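You operate a simulated robot arm through the tools that you are given. There is no shell and no other tool. Be economical: measure what you need, move in short steps, check, and stop when the job is done.

Carry out the task below with a simulated robot arm. There is one attempt and no reset: what you move stays moved.

TASK
Stand the carton from the middle of the titration bench beside the red clip. It goes on the side that lies toward x -0.8, y -0.6 (a direction in the base frame), with about 3 cm between them.

It is judged by the outcome, as a careful person would: the job done as asked, and still so three seconds after it is handed in. It fails if anything else is knocked over, pushed out of place, dropped, spilled or broken.

THE ROBOT
A 6-joint arm with a two-finger parallel gripper, fixed in place. Base frame: the origin is at the foot of the arm, x ahead of it, y to its left, z up; the work surface is at about z = 0. Lengths are in m, angles in rad, forces in N, time in s.
With the tool pointing down near the work surface it reaches from about 0.18 to 0.46 m from the base axis. Its first joint turns from -1.222 to 1.222 rad. Payload 1.9 kg.
Tool frame: the origin (TCP) lies between the finger pads and is the grasp point; the fingertips stand 0.023 m ahead of it; z points along the fingers, y is the line along which they close. The gripper opens to 0.094 m. The fingers are 0.038 m wide and 0.01 m thick; the gripper's body (0.054 by 0.096 m) begins 0.039 m behind the TCP.
Orientation is that of the tool frame in the base frame, as [roll, pitch, yaw] about the fixed x, y, z axes, in that order (R = Rz(yaw) Ry(pitch) Rx(roll)). With the fingers straight down and closing along the base's y, the tool's x points along the base's -x, its y along +y and its z along -z.

THE INTERFACE
- The arm moves only by the tool nudge_tool. Its argument "deltas" is a list that holds one entry, the list of rows, each a list of 7 numbers: the opening, from 0 (shut) to 1 (fully open), then the shift along the tool's x, y, z in m, then the turn, a rotation vector about the tool's x, y, z in rad. In form: [[[jaw, tx, ty, tz, ax, ay, az], ...]]. A call has 1 to 8 rows; each row shifts and turns the commanded pose from where the row before left it, along the tool's axes as they then stand. A row lasts 0.2 s, in which the tool goes at most 0.05 m and 0.15 rad; a call with a longer step from one row to the next is refused whole, and so is a gripper value outside its range. A pose out of reach is approached as far as the arm can. The call stops where the force on the tool passes 40 N (or 10 N more than at its start, if that is more) or the arm is blocked; 0.2 s more then pass. The fingers move at their own pace (about 0.108 m/s each) and stop on an object; they squeeze with about 33 N. The grip force told is the motor's: it shows also when the fingers shut on nothing. Time passes only in rows, and 0.2 s behind the last, so rows that do not move let the fingers close. It gives the time, the measured TCP pose, the force on the tool (base axes), the opening and the grip force at its end, in the units of the frame above (readings bear some noise).
- Cameras (640 x 400 px; columns grow to the right, rows downward): "scene" is fixed at [0.0932, 0.3485, 0.4117]; the picture's right is [-0.29, -0.96, 0.00], its down [-0.64, 0.19, -0.75] and it looks along [0.71, -0.22, -0.67] (base axes); focal length 214 px, centre (320, 200). "wrist" rides on the gripper at [-0.039, 0, -0.044] in the tool frame; the picture's right is [0.00, -1.00, 0.00], its down [0.97, 0.00, -0.24] and it looks along [0.24, 0.00, 0.97] (tool axes); focal length 218 px, centre (320, 200).
- camera(camera): a new picture of that camera. No time passes.
- pixel_to_xyz(camera, pixels): for up to 12 pixels [column, row] of the newest picture of that camera ("zoom" is the newest enlarged one), the place [x, y, z] in the base frame of the surface seen there, good to about 0.002 m, but the place of the scene camera against the robot may be out by one fixed shift of up to 0.018 m in any direction. No time passes.
- enlarge(camera, box): a new picture of the part [left, top, right, bottom] of that camera's present view, enlarged. No time passes.
- job_done(): hands the job in; it is judged then, once.

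Work in short steps. Measure before you move; look again where a grasp or a placing could have gone wrong, and mend it. You have 60 turns and 26 pictures in all, the two below and enlarged ones among them. Open the gripper and draw the arm clear of the work before you hand the job in, unless the task says otherwise; then end with one line.

The tools are called after "Request:" by a JSON object that holds its "fn" and its "kwargs". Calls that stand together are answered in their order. nudge_tool: Moves the arm, as the interface text tells. Its arguments: {"type":"object","properties":{"deltas":{"type":"array","items":{"type":"array","items":{"type":"array","items":{"type":"number"}}}}},"required":["deltas"]} The other tools are called the same way: camera (camera) takes a picture; pixel_to_xyz (camera, pixels) gives the place of the surface under pixels of a picture; enlarge (camera, box) takes an enlarged picture of a part of a camera's view; job_done () hands the job in.

At the start:

```text
time: 0.0
eef_pos: [0.2683, 0.207, 0.2681]
tcp_rot: [3.139, 0.001, 3.141]
wrist_force: [0.5, -0.6, 0.0]
width: 0.0943
grasp_force: 0.0
```

scene: 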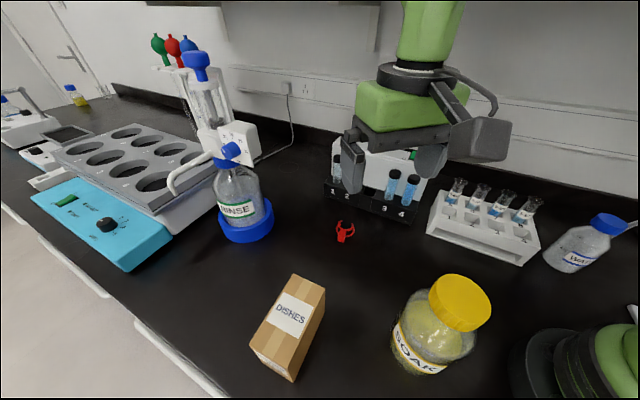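
wrist: 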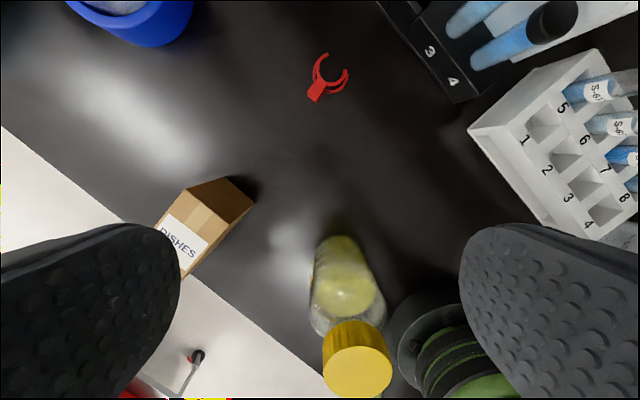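

I measure the carton's faces and the red clip in both views.

Request:
{"fn": "pixel_to_xyz", "kwargs": {"camera": "scene", "pixels": [[293, 276], [325, 290], [292, 380], [251, 347], [288, 312], [345, 225], [337, 240], [353, 238], [344, 241], [270, 330], [308, 335], [300, 270]]}}

Request:
{"fn": "pixel_to_xyz", "kwargs": {"camera": "wrist", "pixels": [[188, 188], [228, 178], [253, 203], [210, 228], [185, 275], [315, 98], [325, 55], [346, 72], [325, 85], [165, 218], [208, 207], [260, 200]]}}

Request:
{"fn": "enlarge", "kwargs": {"camera": "scene", "box": [220, 200, 380, 390]}}

Request:
{"fn": "enlarge", "kwargs": {"camera": "wrist", "box": [130, 30, 370, 290]}}

```text
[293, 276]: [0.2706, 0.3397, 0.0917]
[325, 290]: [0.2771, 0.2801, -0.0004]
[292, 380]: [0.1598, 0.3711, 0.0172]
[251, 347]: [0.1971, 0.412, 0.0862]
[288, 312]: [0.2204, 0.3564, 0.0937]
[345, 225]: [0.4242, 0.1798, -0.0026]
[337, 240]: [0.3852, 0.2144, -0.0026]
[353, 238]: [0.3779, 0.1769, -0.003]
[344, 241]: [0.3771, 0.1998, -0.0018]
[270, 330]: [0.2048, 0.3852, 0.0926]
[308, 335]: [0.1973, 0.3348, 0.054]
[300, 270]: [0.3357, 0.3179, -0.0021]
```

```text
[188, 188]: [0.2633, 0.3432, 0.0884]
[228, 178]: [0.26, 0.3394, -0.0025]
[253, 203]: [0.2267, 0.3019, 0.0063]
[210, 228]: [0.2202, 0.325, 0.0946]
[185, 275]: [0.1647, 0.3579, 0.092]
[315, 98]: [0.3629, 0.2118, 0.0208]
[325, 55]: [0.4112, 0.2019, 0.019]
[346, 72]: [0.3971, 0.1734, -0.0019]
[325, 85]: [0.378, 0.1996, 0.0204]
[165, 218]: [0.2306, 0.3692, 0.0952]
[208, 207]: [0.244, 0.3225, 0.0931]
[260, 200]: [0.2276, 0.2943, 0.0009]
```

```text
2.11 times, centred on (300, 295) of scene
```

zoom: 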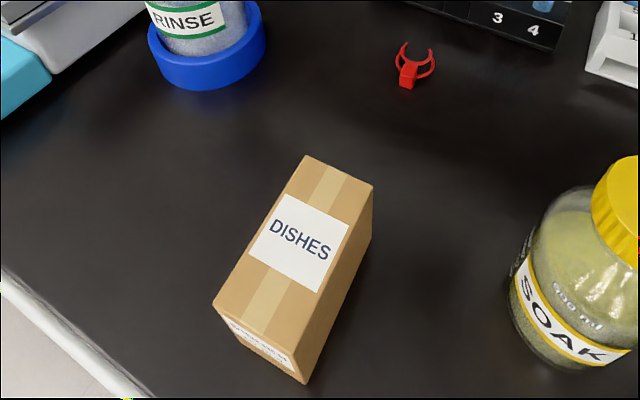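

```text
1.54 times, centred on (250, 160) of wrist
```

zoom: 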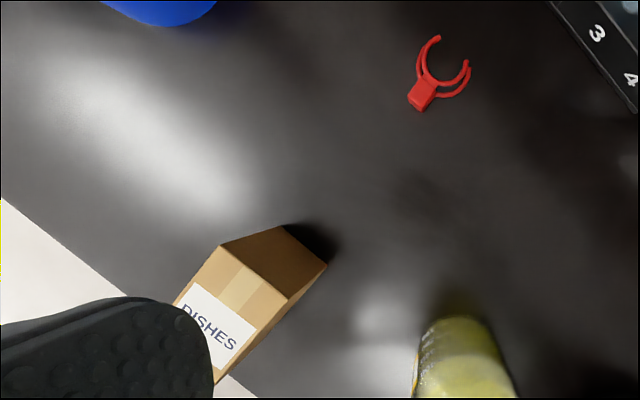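

Carton's top is at z≈0.093. I refine its top corners and the clip's outline.

Request:
{"fn": "pixel_to_xyz", "kwargs": {"camera": "scene", "pixels": [[294.3, 276.5], [323, 289.5], [252, 343], [287, 360], [289, 366], [284, 352], [310, 320], [320, 295], [300, 350], [270, 355], [275, 308], [310, 283]]}}

Request:
{"fn": "pixel_to_xyz", "kwargs": {"camera": "zoom", "pixels": [[224, 250], [285, 302], [250, 272], [420, 95], [414, 107], [437, 39], [468, 64], [424, 62], [464, 92], [280, 231], [323, 265], [215, 370]]}}

```text
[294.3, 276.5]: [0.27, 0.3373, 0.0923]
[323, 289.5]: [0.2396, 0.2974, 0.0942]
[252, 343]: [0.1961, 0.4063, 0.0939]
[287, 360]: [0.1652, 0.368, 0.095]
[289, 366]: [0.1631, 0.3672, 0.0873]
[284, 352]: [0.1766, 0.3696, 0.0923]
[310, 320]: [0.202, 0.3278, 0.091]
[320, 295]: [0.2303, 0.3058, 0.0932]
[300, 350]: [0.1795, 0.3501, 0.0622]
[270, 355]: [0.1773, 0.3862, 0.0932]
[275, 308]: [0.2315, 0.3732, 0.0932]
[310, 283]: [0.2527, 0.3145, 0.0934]
```

```text
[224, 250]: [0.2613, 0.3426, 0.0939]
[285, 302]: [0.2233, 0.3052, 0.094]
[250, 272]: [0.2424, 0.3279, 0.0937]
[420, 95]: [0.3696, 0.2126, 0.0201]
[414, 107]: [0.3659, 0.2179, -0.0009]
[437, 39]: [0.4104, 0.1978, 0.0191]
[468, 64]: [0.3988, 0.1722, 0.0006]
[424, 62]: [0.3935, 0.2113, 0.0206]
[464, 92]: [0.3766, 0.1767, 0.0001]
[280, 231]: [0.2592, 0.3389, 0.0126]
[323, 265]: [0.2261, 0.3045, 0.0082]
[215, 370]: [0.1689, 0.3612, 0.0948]
```

The carton top is about 0.052 × 0.102 m, its centre near (0.207, 0.358), with the short axis at about 47°. I measure the neighbours of the target site, then move above the carton and turn to its short axis.

Request:
{"fn": "pixel_to_xyz", "kwargs": {"camera": "wrist", "pixels": [[345, 240], [318, 280], [345, 290], [372, 290], [358, 360], [470, 130], [585, 215], [458, 100], [380, 5], [395, 320], [340, 335], [540, 200]]}}

Request:
{"fn": "nudge_tool", "kwargs": {"deltas": [[[1, 0.0154, 0.0378, 0, 0, 0, 0], [1, 0.0154, 0.0378, 0, 0, 0, 0], [1, 0.0154, 0.0378, 0, 0, 0, 0], [1, 0.0154, 0.0378, 0, 0, 0, 0], [1, 0, 0, 0, 0, 0, 0.15], [1, 0, 0, 0, 0, 0, 0.15], [1, 0, 0, 0, 0, 0, 0.15], [1, 0, 0, 0, 0, 0, 0.15]]]}}

```text
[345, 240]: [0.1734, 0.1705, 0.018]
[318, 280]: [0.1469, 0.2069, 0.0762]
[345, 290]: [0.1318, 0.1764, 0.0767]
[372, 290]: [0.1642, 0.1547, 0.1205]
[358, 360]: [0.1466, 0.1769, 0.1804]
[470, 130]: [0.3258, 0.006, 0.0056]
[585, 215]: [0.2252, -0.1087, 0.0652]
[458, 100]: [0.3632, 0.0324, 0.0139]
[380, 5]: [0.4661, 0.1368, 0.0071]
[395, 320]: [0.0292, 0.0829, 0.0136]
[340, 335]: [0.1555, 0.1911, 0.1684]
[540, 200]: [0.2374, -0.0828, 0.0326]
```

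```text
time: 1.8
eef_pos: [0.2068, 0.3574, 0.2686]
tcp_rot: [3.14, -0.002, 2.539]
wrist_force: [-0.1, 0.3, -0.1]
width: 0.094
grasp_force: 0.0
```

Over the carton; one more turn, then a wrist look.

Request:
{"fn": "nudge_tool", "kwargs": {"deltas": [[[1, 0, 0, 0, 0, 0, 0.15], [1, 0, 0, 0, 0, 0, 0]]]}}

Request:
{"fn": "camera", "kwargs": {"camera": "wrist"}}

```text
time: 2.4
eef_pos: [0.206, 0.3586, 0.2683]
tcp_rot: [3.138, -0.002, 2.39]
wrist_force: [0.2, 0.1, 0.2]
width: 0.0941
grasp_force: 0.1
```

```text
21 pictures are left
```

wrist: 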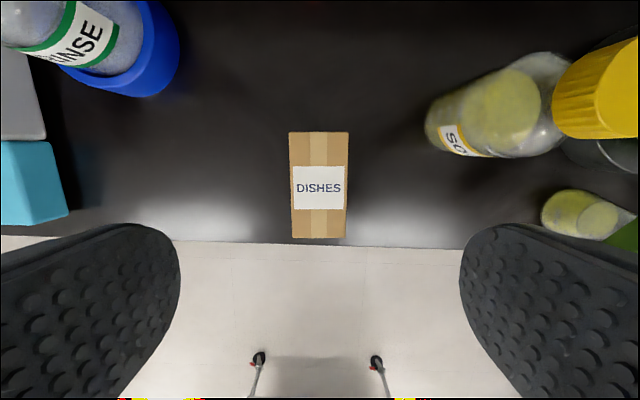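

Carton appears aligned, centred at column ~319. I measure its corners.

Request:
{"fn": "pixel_to_xyz", "kwargs": {"camera": "wrist", "pixels": [[291, 134], [347, 134], [294, 236], [345, 236], [320, 185]]}}

```text
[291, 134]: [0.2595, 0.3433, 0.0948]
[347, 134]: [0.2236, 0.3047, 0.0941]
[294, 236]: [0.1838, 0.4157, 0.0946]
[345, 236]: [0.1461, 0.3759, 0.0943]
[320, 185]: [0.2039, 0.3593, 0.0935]
```

Centre (0.203, 0.360). I descend to TCP z≈0.062, which leaves the palm about 7 mm above the top.

Request:
{"fn": "nudge_tool", "kwargs": {"deltas": [[[1, 0.003, -0.001, 0.04, 0, 0, 0], [1, 0, 0, 0.04, 0, 0, 0], [1, 0, 0, 0.04, 0, 0, 0], [1, 0, 0, 0.03, 0, 0, 0], [1, 0, 0, 0.03, 0, 0, 0], [1, 0, 0, 0.025, 0, 0, 0], [1, 0, 0, 0, 0, 0, 0]]]}}

```text
time: 4.0
eef_pos: [0.2034, 0.3591, 0.063]
tcp_rot: [3.139, -0.002, 2.391]
wrist_force: [0.1, 0.1, -0.5]
width: 0.0937
grasp_force: 0.1
```

No contact on the way down; I close and lift a little.

Request:
{"fn": "nudge_tool", "kwargs": {"deltas": [[[0, 0, 0, 0, 0, 0, 0], [0, 0, 0, 0, 0, 0, 0], [0, 0, 0, 0, 0, 0, 0], [0, 0, 0, -0.02, 0, 0, 0], [0, 0, 0, -0.02, 0, 0, 0], [0, 0, 0, 0, 0, 0, 0]]]}}

Request:
{"fn": "camera", "kwargs": {"camera": "scene"}}

```text
time: 5.4
eef_pos: [0.2031, 0.3586, 0.1023]
tcp_rot: [3.14, -0.001, 2.394]
wrist_force: [0.4, -0.6, -2.0]
width: 0.0576
grasp_force: 33.1
```

```text
20 pictures are left
```

scene: 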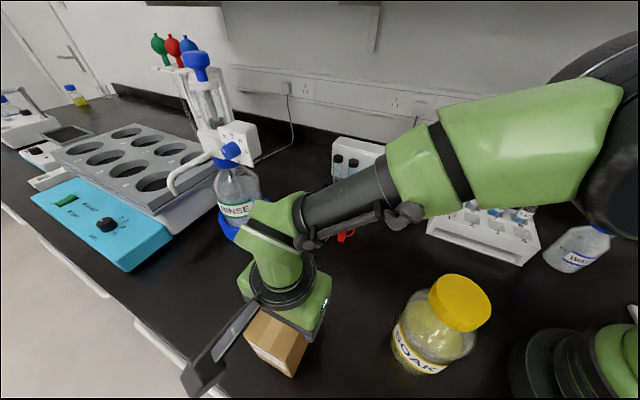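

Held firmly (width 0.058). I lift further and carry it toward a point by the clip at height.

Request:
{"fn": "nudge_tool", "kwargs": {"deltas": [[[0, 0, 0, -0.04, 0, 0, 0], [0, 0, 0, -0.04, 0, 0, 0], [0, -0.0386, -0.0123, 0, 0, 0, 0], [0, -0.0386, -0.0123, 0, 0, 0, 0], [0, -0.0386, -0.0123, 0, 0, 0, 0], [0, -0.0386, -0.0123, 0, 0, 0, 0], [0, -0.0386, -0.0123, 0, 0, 0, 0], [0, -0.0386, -0.0123, 0, 0, 0, 0]]]}}

Request:
{"fn": "nudge_tool", "kwargs": {"deltas": [[[0, 0, 0, 0, 0, 0, 0.09], [0, 0, 0, 0, 0, 0, 0.09], [0, 0, 0, 0, 0, 0, 0]]]}}

Request:
{"fn": "camera", "kwargs": {"camera": "wrist"}}

Request:
{"fn": "camera", "kwargs": {"camera": "scene"}}

```text
time: 7.2
eef_pos: [0.3242, 0.1478, 0.1848]
tcp_rot: [3.139, -0.002, 2.393]
wrist_force: [-0.2, -0.1, -1.5]
width: 0.0576
grasp_force: 33.7
```

```text
time: 8.0
eef_pos: [0.3228, 0.1482, 0.1832]
tcp_rot: [3.14, -0.003, 2.211]
wrist_force: [-0.2, 0.2, -2.2]
width: 0.0577
grasp_force: 32.9
```

```text
19 pictures are left
```

wrist: 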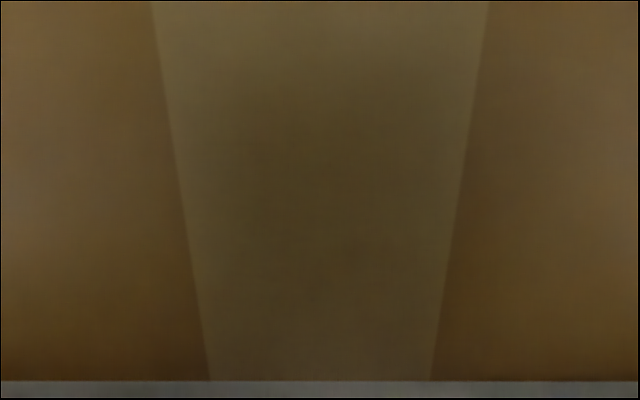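

```text
18 pictures are left
```

scene: 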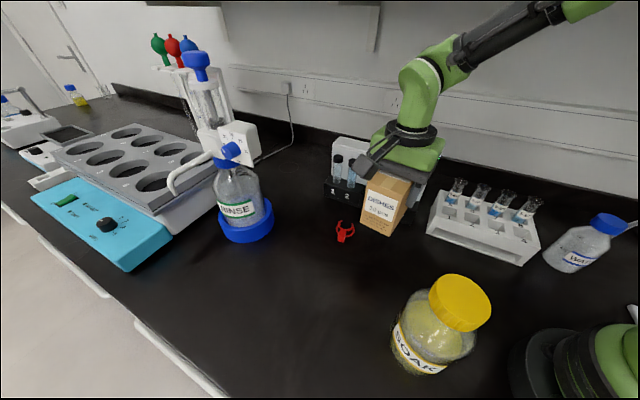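

Wrist view is blocked by the carton. I refine the clip's footprint from an enlarged scene view, whose shift against the robot I know from the carton (about -0.014, +0.008).

Request:
{"fn": "enlarge", "kwargs": {"camera": "scene", "box": [315, 205, 375, 250]}}

```text
8.89 times, centred on (345, 228) of scene
```

zoom: 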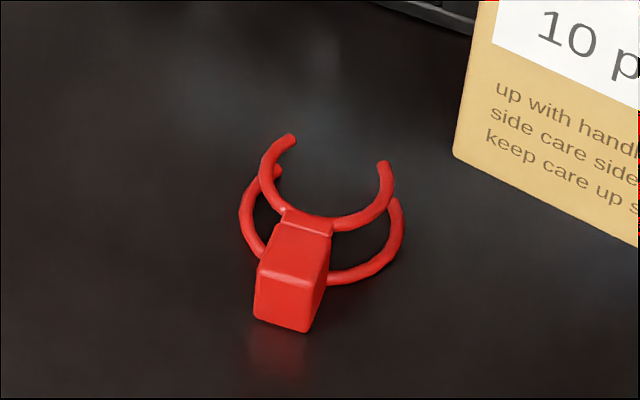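

Request:
{"fn": "pixel_to_xyz", "kwargs": {"camera": "zoom", "pixels": [[257, 318], [306, 329], [325, 275], [398, 230], [370, 275], [388, 190], [340, 282], [292, 138], [245, 225], [290, 260], [384, 163], [290, 300]]}}

```text
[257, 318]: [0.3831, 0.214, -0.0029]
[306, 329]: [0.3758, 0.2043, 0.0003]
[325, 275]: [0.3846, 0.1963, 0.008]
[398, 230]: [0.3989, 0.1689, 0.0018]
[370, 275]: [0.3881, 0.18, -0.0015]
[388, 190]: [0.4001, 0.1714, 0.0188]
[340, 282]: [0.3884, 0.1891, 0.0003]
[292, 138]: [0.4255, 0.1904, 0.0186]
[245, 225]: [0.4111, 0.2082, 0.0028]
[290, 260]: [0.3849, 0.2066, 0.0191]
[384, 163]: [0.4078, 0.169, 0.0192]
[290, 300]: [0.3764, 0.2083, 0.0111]
```

Clip's nearest edge along (-0.8,-0.6) is at -0.410, so the carton centre should be (0.326, 0.151). I correct +4 mm along tool y and lower to just above the table.

Request:
{"fn": "nudge_tool", "kwargs": {"deltas": [[[0, 0, 0.0038, 0.03, 0, 0, 0], [0, 0, 0, 0.03, 0, 0, 0], [0, 0, 0, 0.03, 0, 0, 0], [0, 0, 0, 0.02, 0, 0, 0], [0, 0, 0, 0, 0, 0, 0]]]}}

Request:
{"fn": "camera", "kwargs": {"camera": "scene"}}

```text
time: 9.2
eef_pos: [0.3255, 0.1502, 0.0733]
tcp_rot: [-3.142, -0.003, 2.213]
wrist_force: [0.7, -0.3, -2.1]
width: 0.0578
grasp_force: 33.0
```

```text
16 pictures are left
```

scene: 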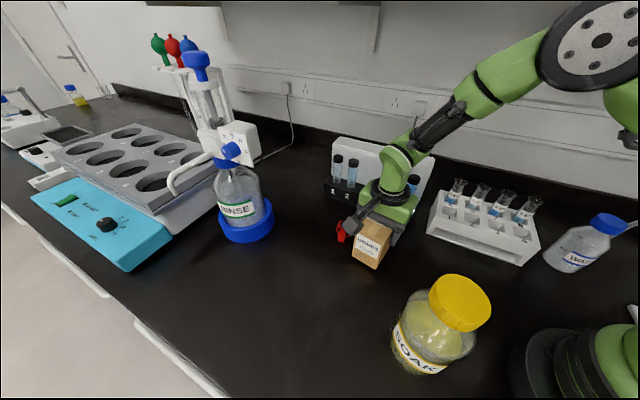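

Position is as planned and the clip is untouched. I lower the last centimetre in small steps until contact.

Request:
{"fn": "nudge_tool", "kwargs": {"deltas": [[[0, 0, 0, 0.004, 0, 0, 0], [0, 0, 0, 0.003, 0, 0, 0], [0, 0, 0, 0.002, 0, 0, 0], [0, 0, 0, 0.001, 0, 0, 0], [0, 0, 0, 0, 0, 0, 0]]]}}

```text
time: 10.4
eef_pos: [0.3261, 0.1489, 0.0637]
tcp_rot: [3.14, -0.002, 2.212]
wrist_force: [-1.2, -1.7, 4.4]
width: 0.0578
grasp_force: 33.0
```

Contact felt (force up by ~6 N). I open partway, then rise.

Request:
{"fn": "nudge_tool", "kwargs": {"deltas": [[[0.8, 0, 0, 0, 0, 0, 0], [0.8, 0, 0, 0, 0, 0, 0], [0.8, 0, 0, -0.015, 0, 0, 0], [0.8, 0, 0, -0.04, 0, 0, 0], [0.8, 0, 0, -0.04, 0, 0, 0], [0.8, 0, 0, -0.04, 0, 0, 0], [0.8, 0, 0, -0.03, 0, 0, 0], [0.8, 0, 0, 0, 0, 0, 0]]]}}

Request:
{"fn": "camera", "kwargs": {"camera": "wrist"}}

Request:
{"fn": "camera", "kwargs": {"camera": "scene"}}

```text
time: 12.2
eef_pos: [0.3258, 0.1502, 0.2286]
tcp_rot: [3.14, -0.001, 2.211]
wrist_force: [0.2, -0.3, -0.2]
width: 0.0751
grasp_force: 0.1
```

```text
15 pictures are left
```

wrist: 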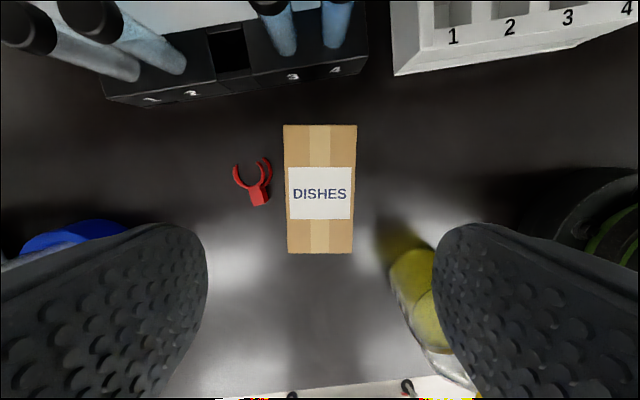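

```text
14 pictures are left
```

scene: 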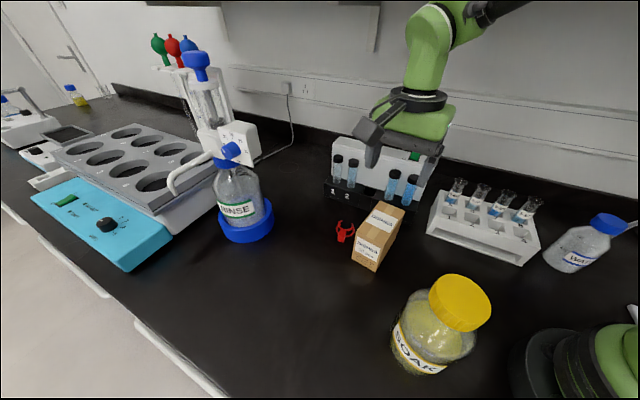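

Carton is standing beside the clip. I measure the gap.

Request:
{"fn": "pixel_to_xyz", "kwargs": {"camera": "wrist", "pixels": [[285, 126], [356, 126], [290, 252], [351, 252], [268, 202], [270, 180], [267, 161], [235, 168], [253, 203]]}}

```text
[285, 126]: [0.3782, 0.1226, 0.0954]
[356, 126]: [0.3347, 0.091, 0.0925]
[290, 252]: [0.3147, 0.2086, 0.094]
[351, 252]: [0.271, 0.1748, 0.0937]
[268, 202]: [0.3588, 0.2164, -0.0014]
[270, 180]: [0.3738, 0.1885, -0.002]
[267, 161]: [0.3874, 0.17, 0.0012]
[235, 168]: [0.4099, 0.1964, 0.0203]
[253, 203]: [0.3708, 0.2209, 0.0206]
```

Facing carton face at -0.376 and clip edge at about -0.41: gap ≈3.4 cm, laterally centred, nothing else disturbed. I raise the arm further clear and open fully.

Request:
{"fn": "nudge_tool", "kwargs": {"deltas": [[[1, 0, 0, -0.03, 0, 0, 0], [1, 0.03, 0, -0.02, 0, 0, 0], [1, 0.04, 0, 0, 0, 0, 0], [1, 0, 0, 0, 0, 0, 0]]]}}

Request:
{"fn": "camera", "kwargs": {"camera": "scene"}}

```text
time: 13.2
eef_pos: [0.2829, 0.2061, 0.2779]
tcp_rot: [3.139, -0.003, 2.211]
wrist_force: [-0.7, 0.7, -1.1]
width: 0.0939
grasp_force: 0.1
```

```text
13 pictures are left
```

scene: 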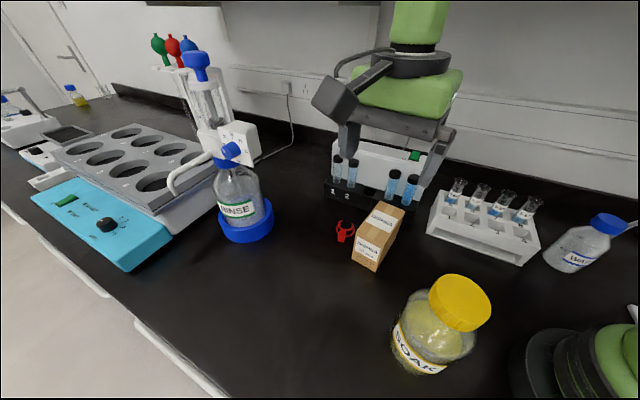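

The carton is stable and the arm is clear, so I hand in.

Request:
{"fn": "job_done", "kwargs": {}}

```text
The job is handed in.
```

The carton now stands beside the red clip, on its (-0.8, -0.6) side, with a measured gap of about 3.4 cm; nothing else was disturbed, and the arm is clear with the gripper open.
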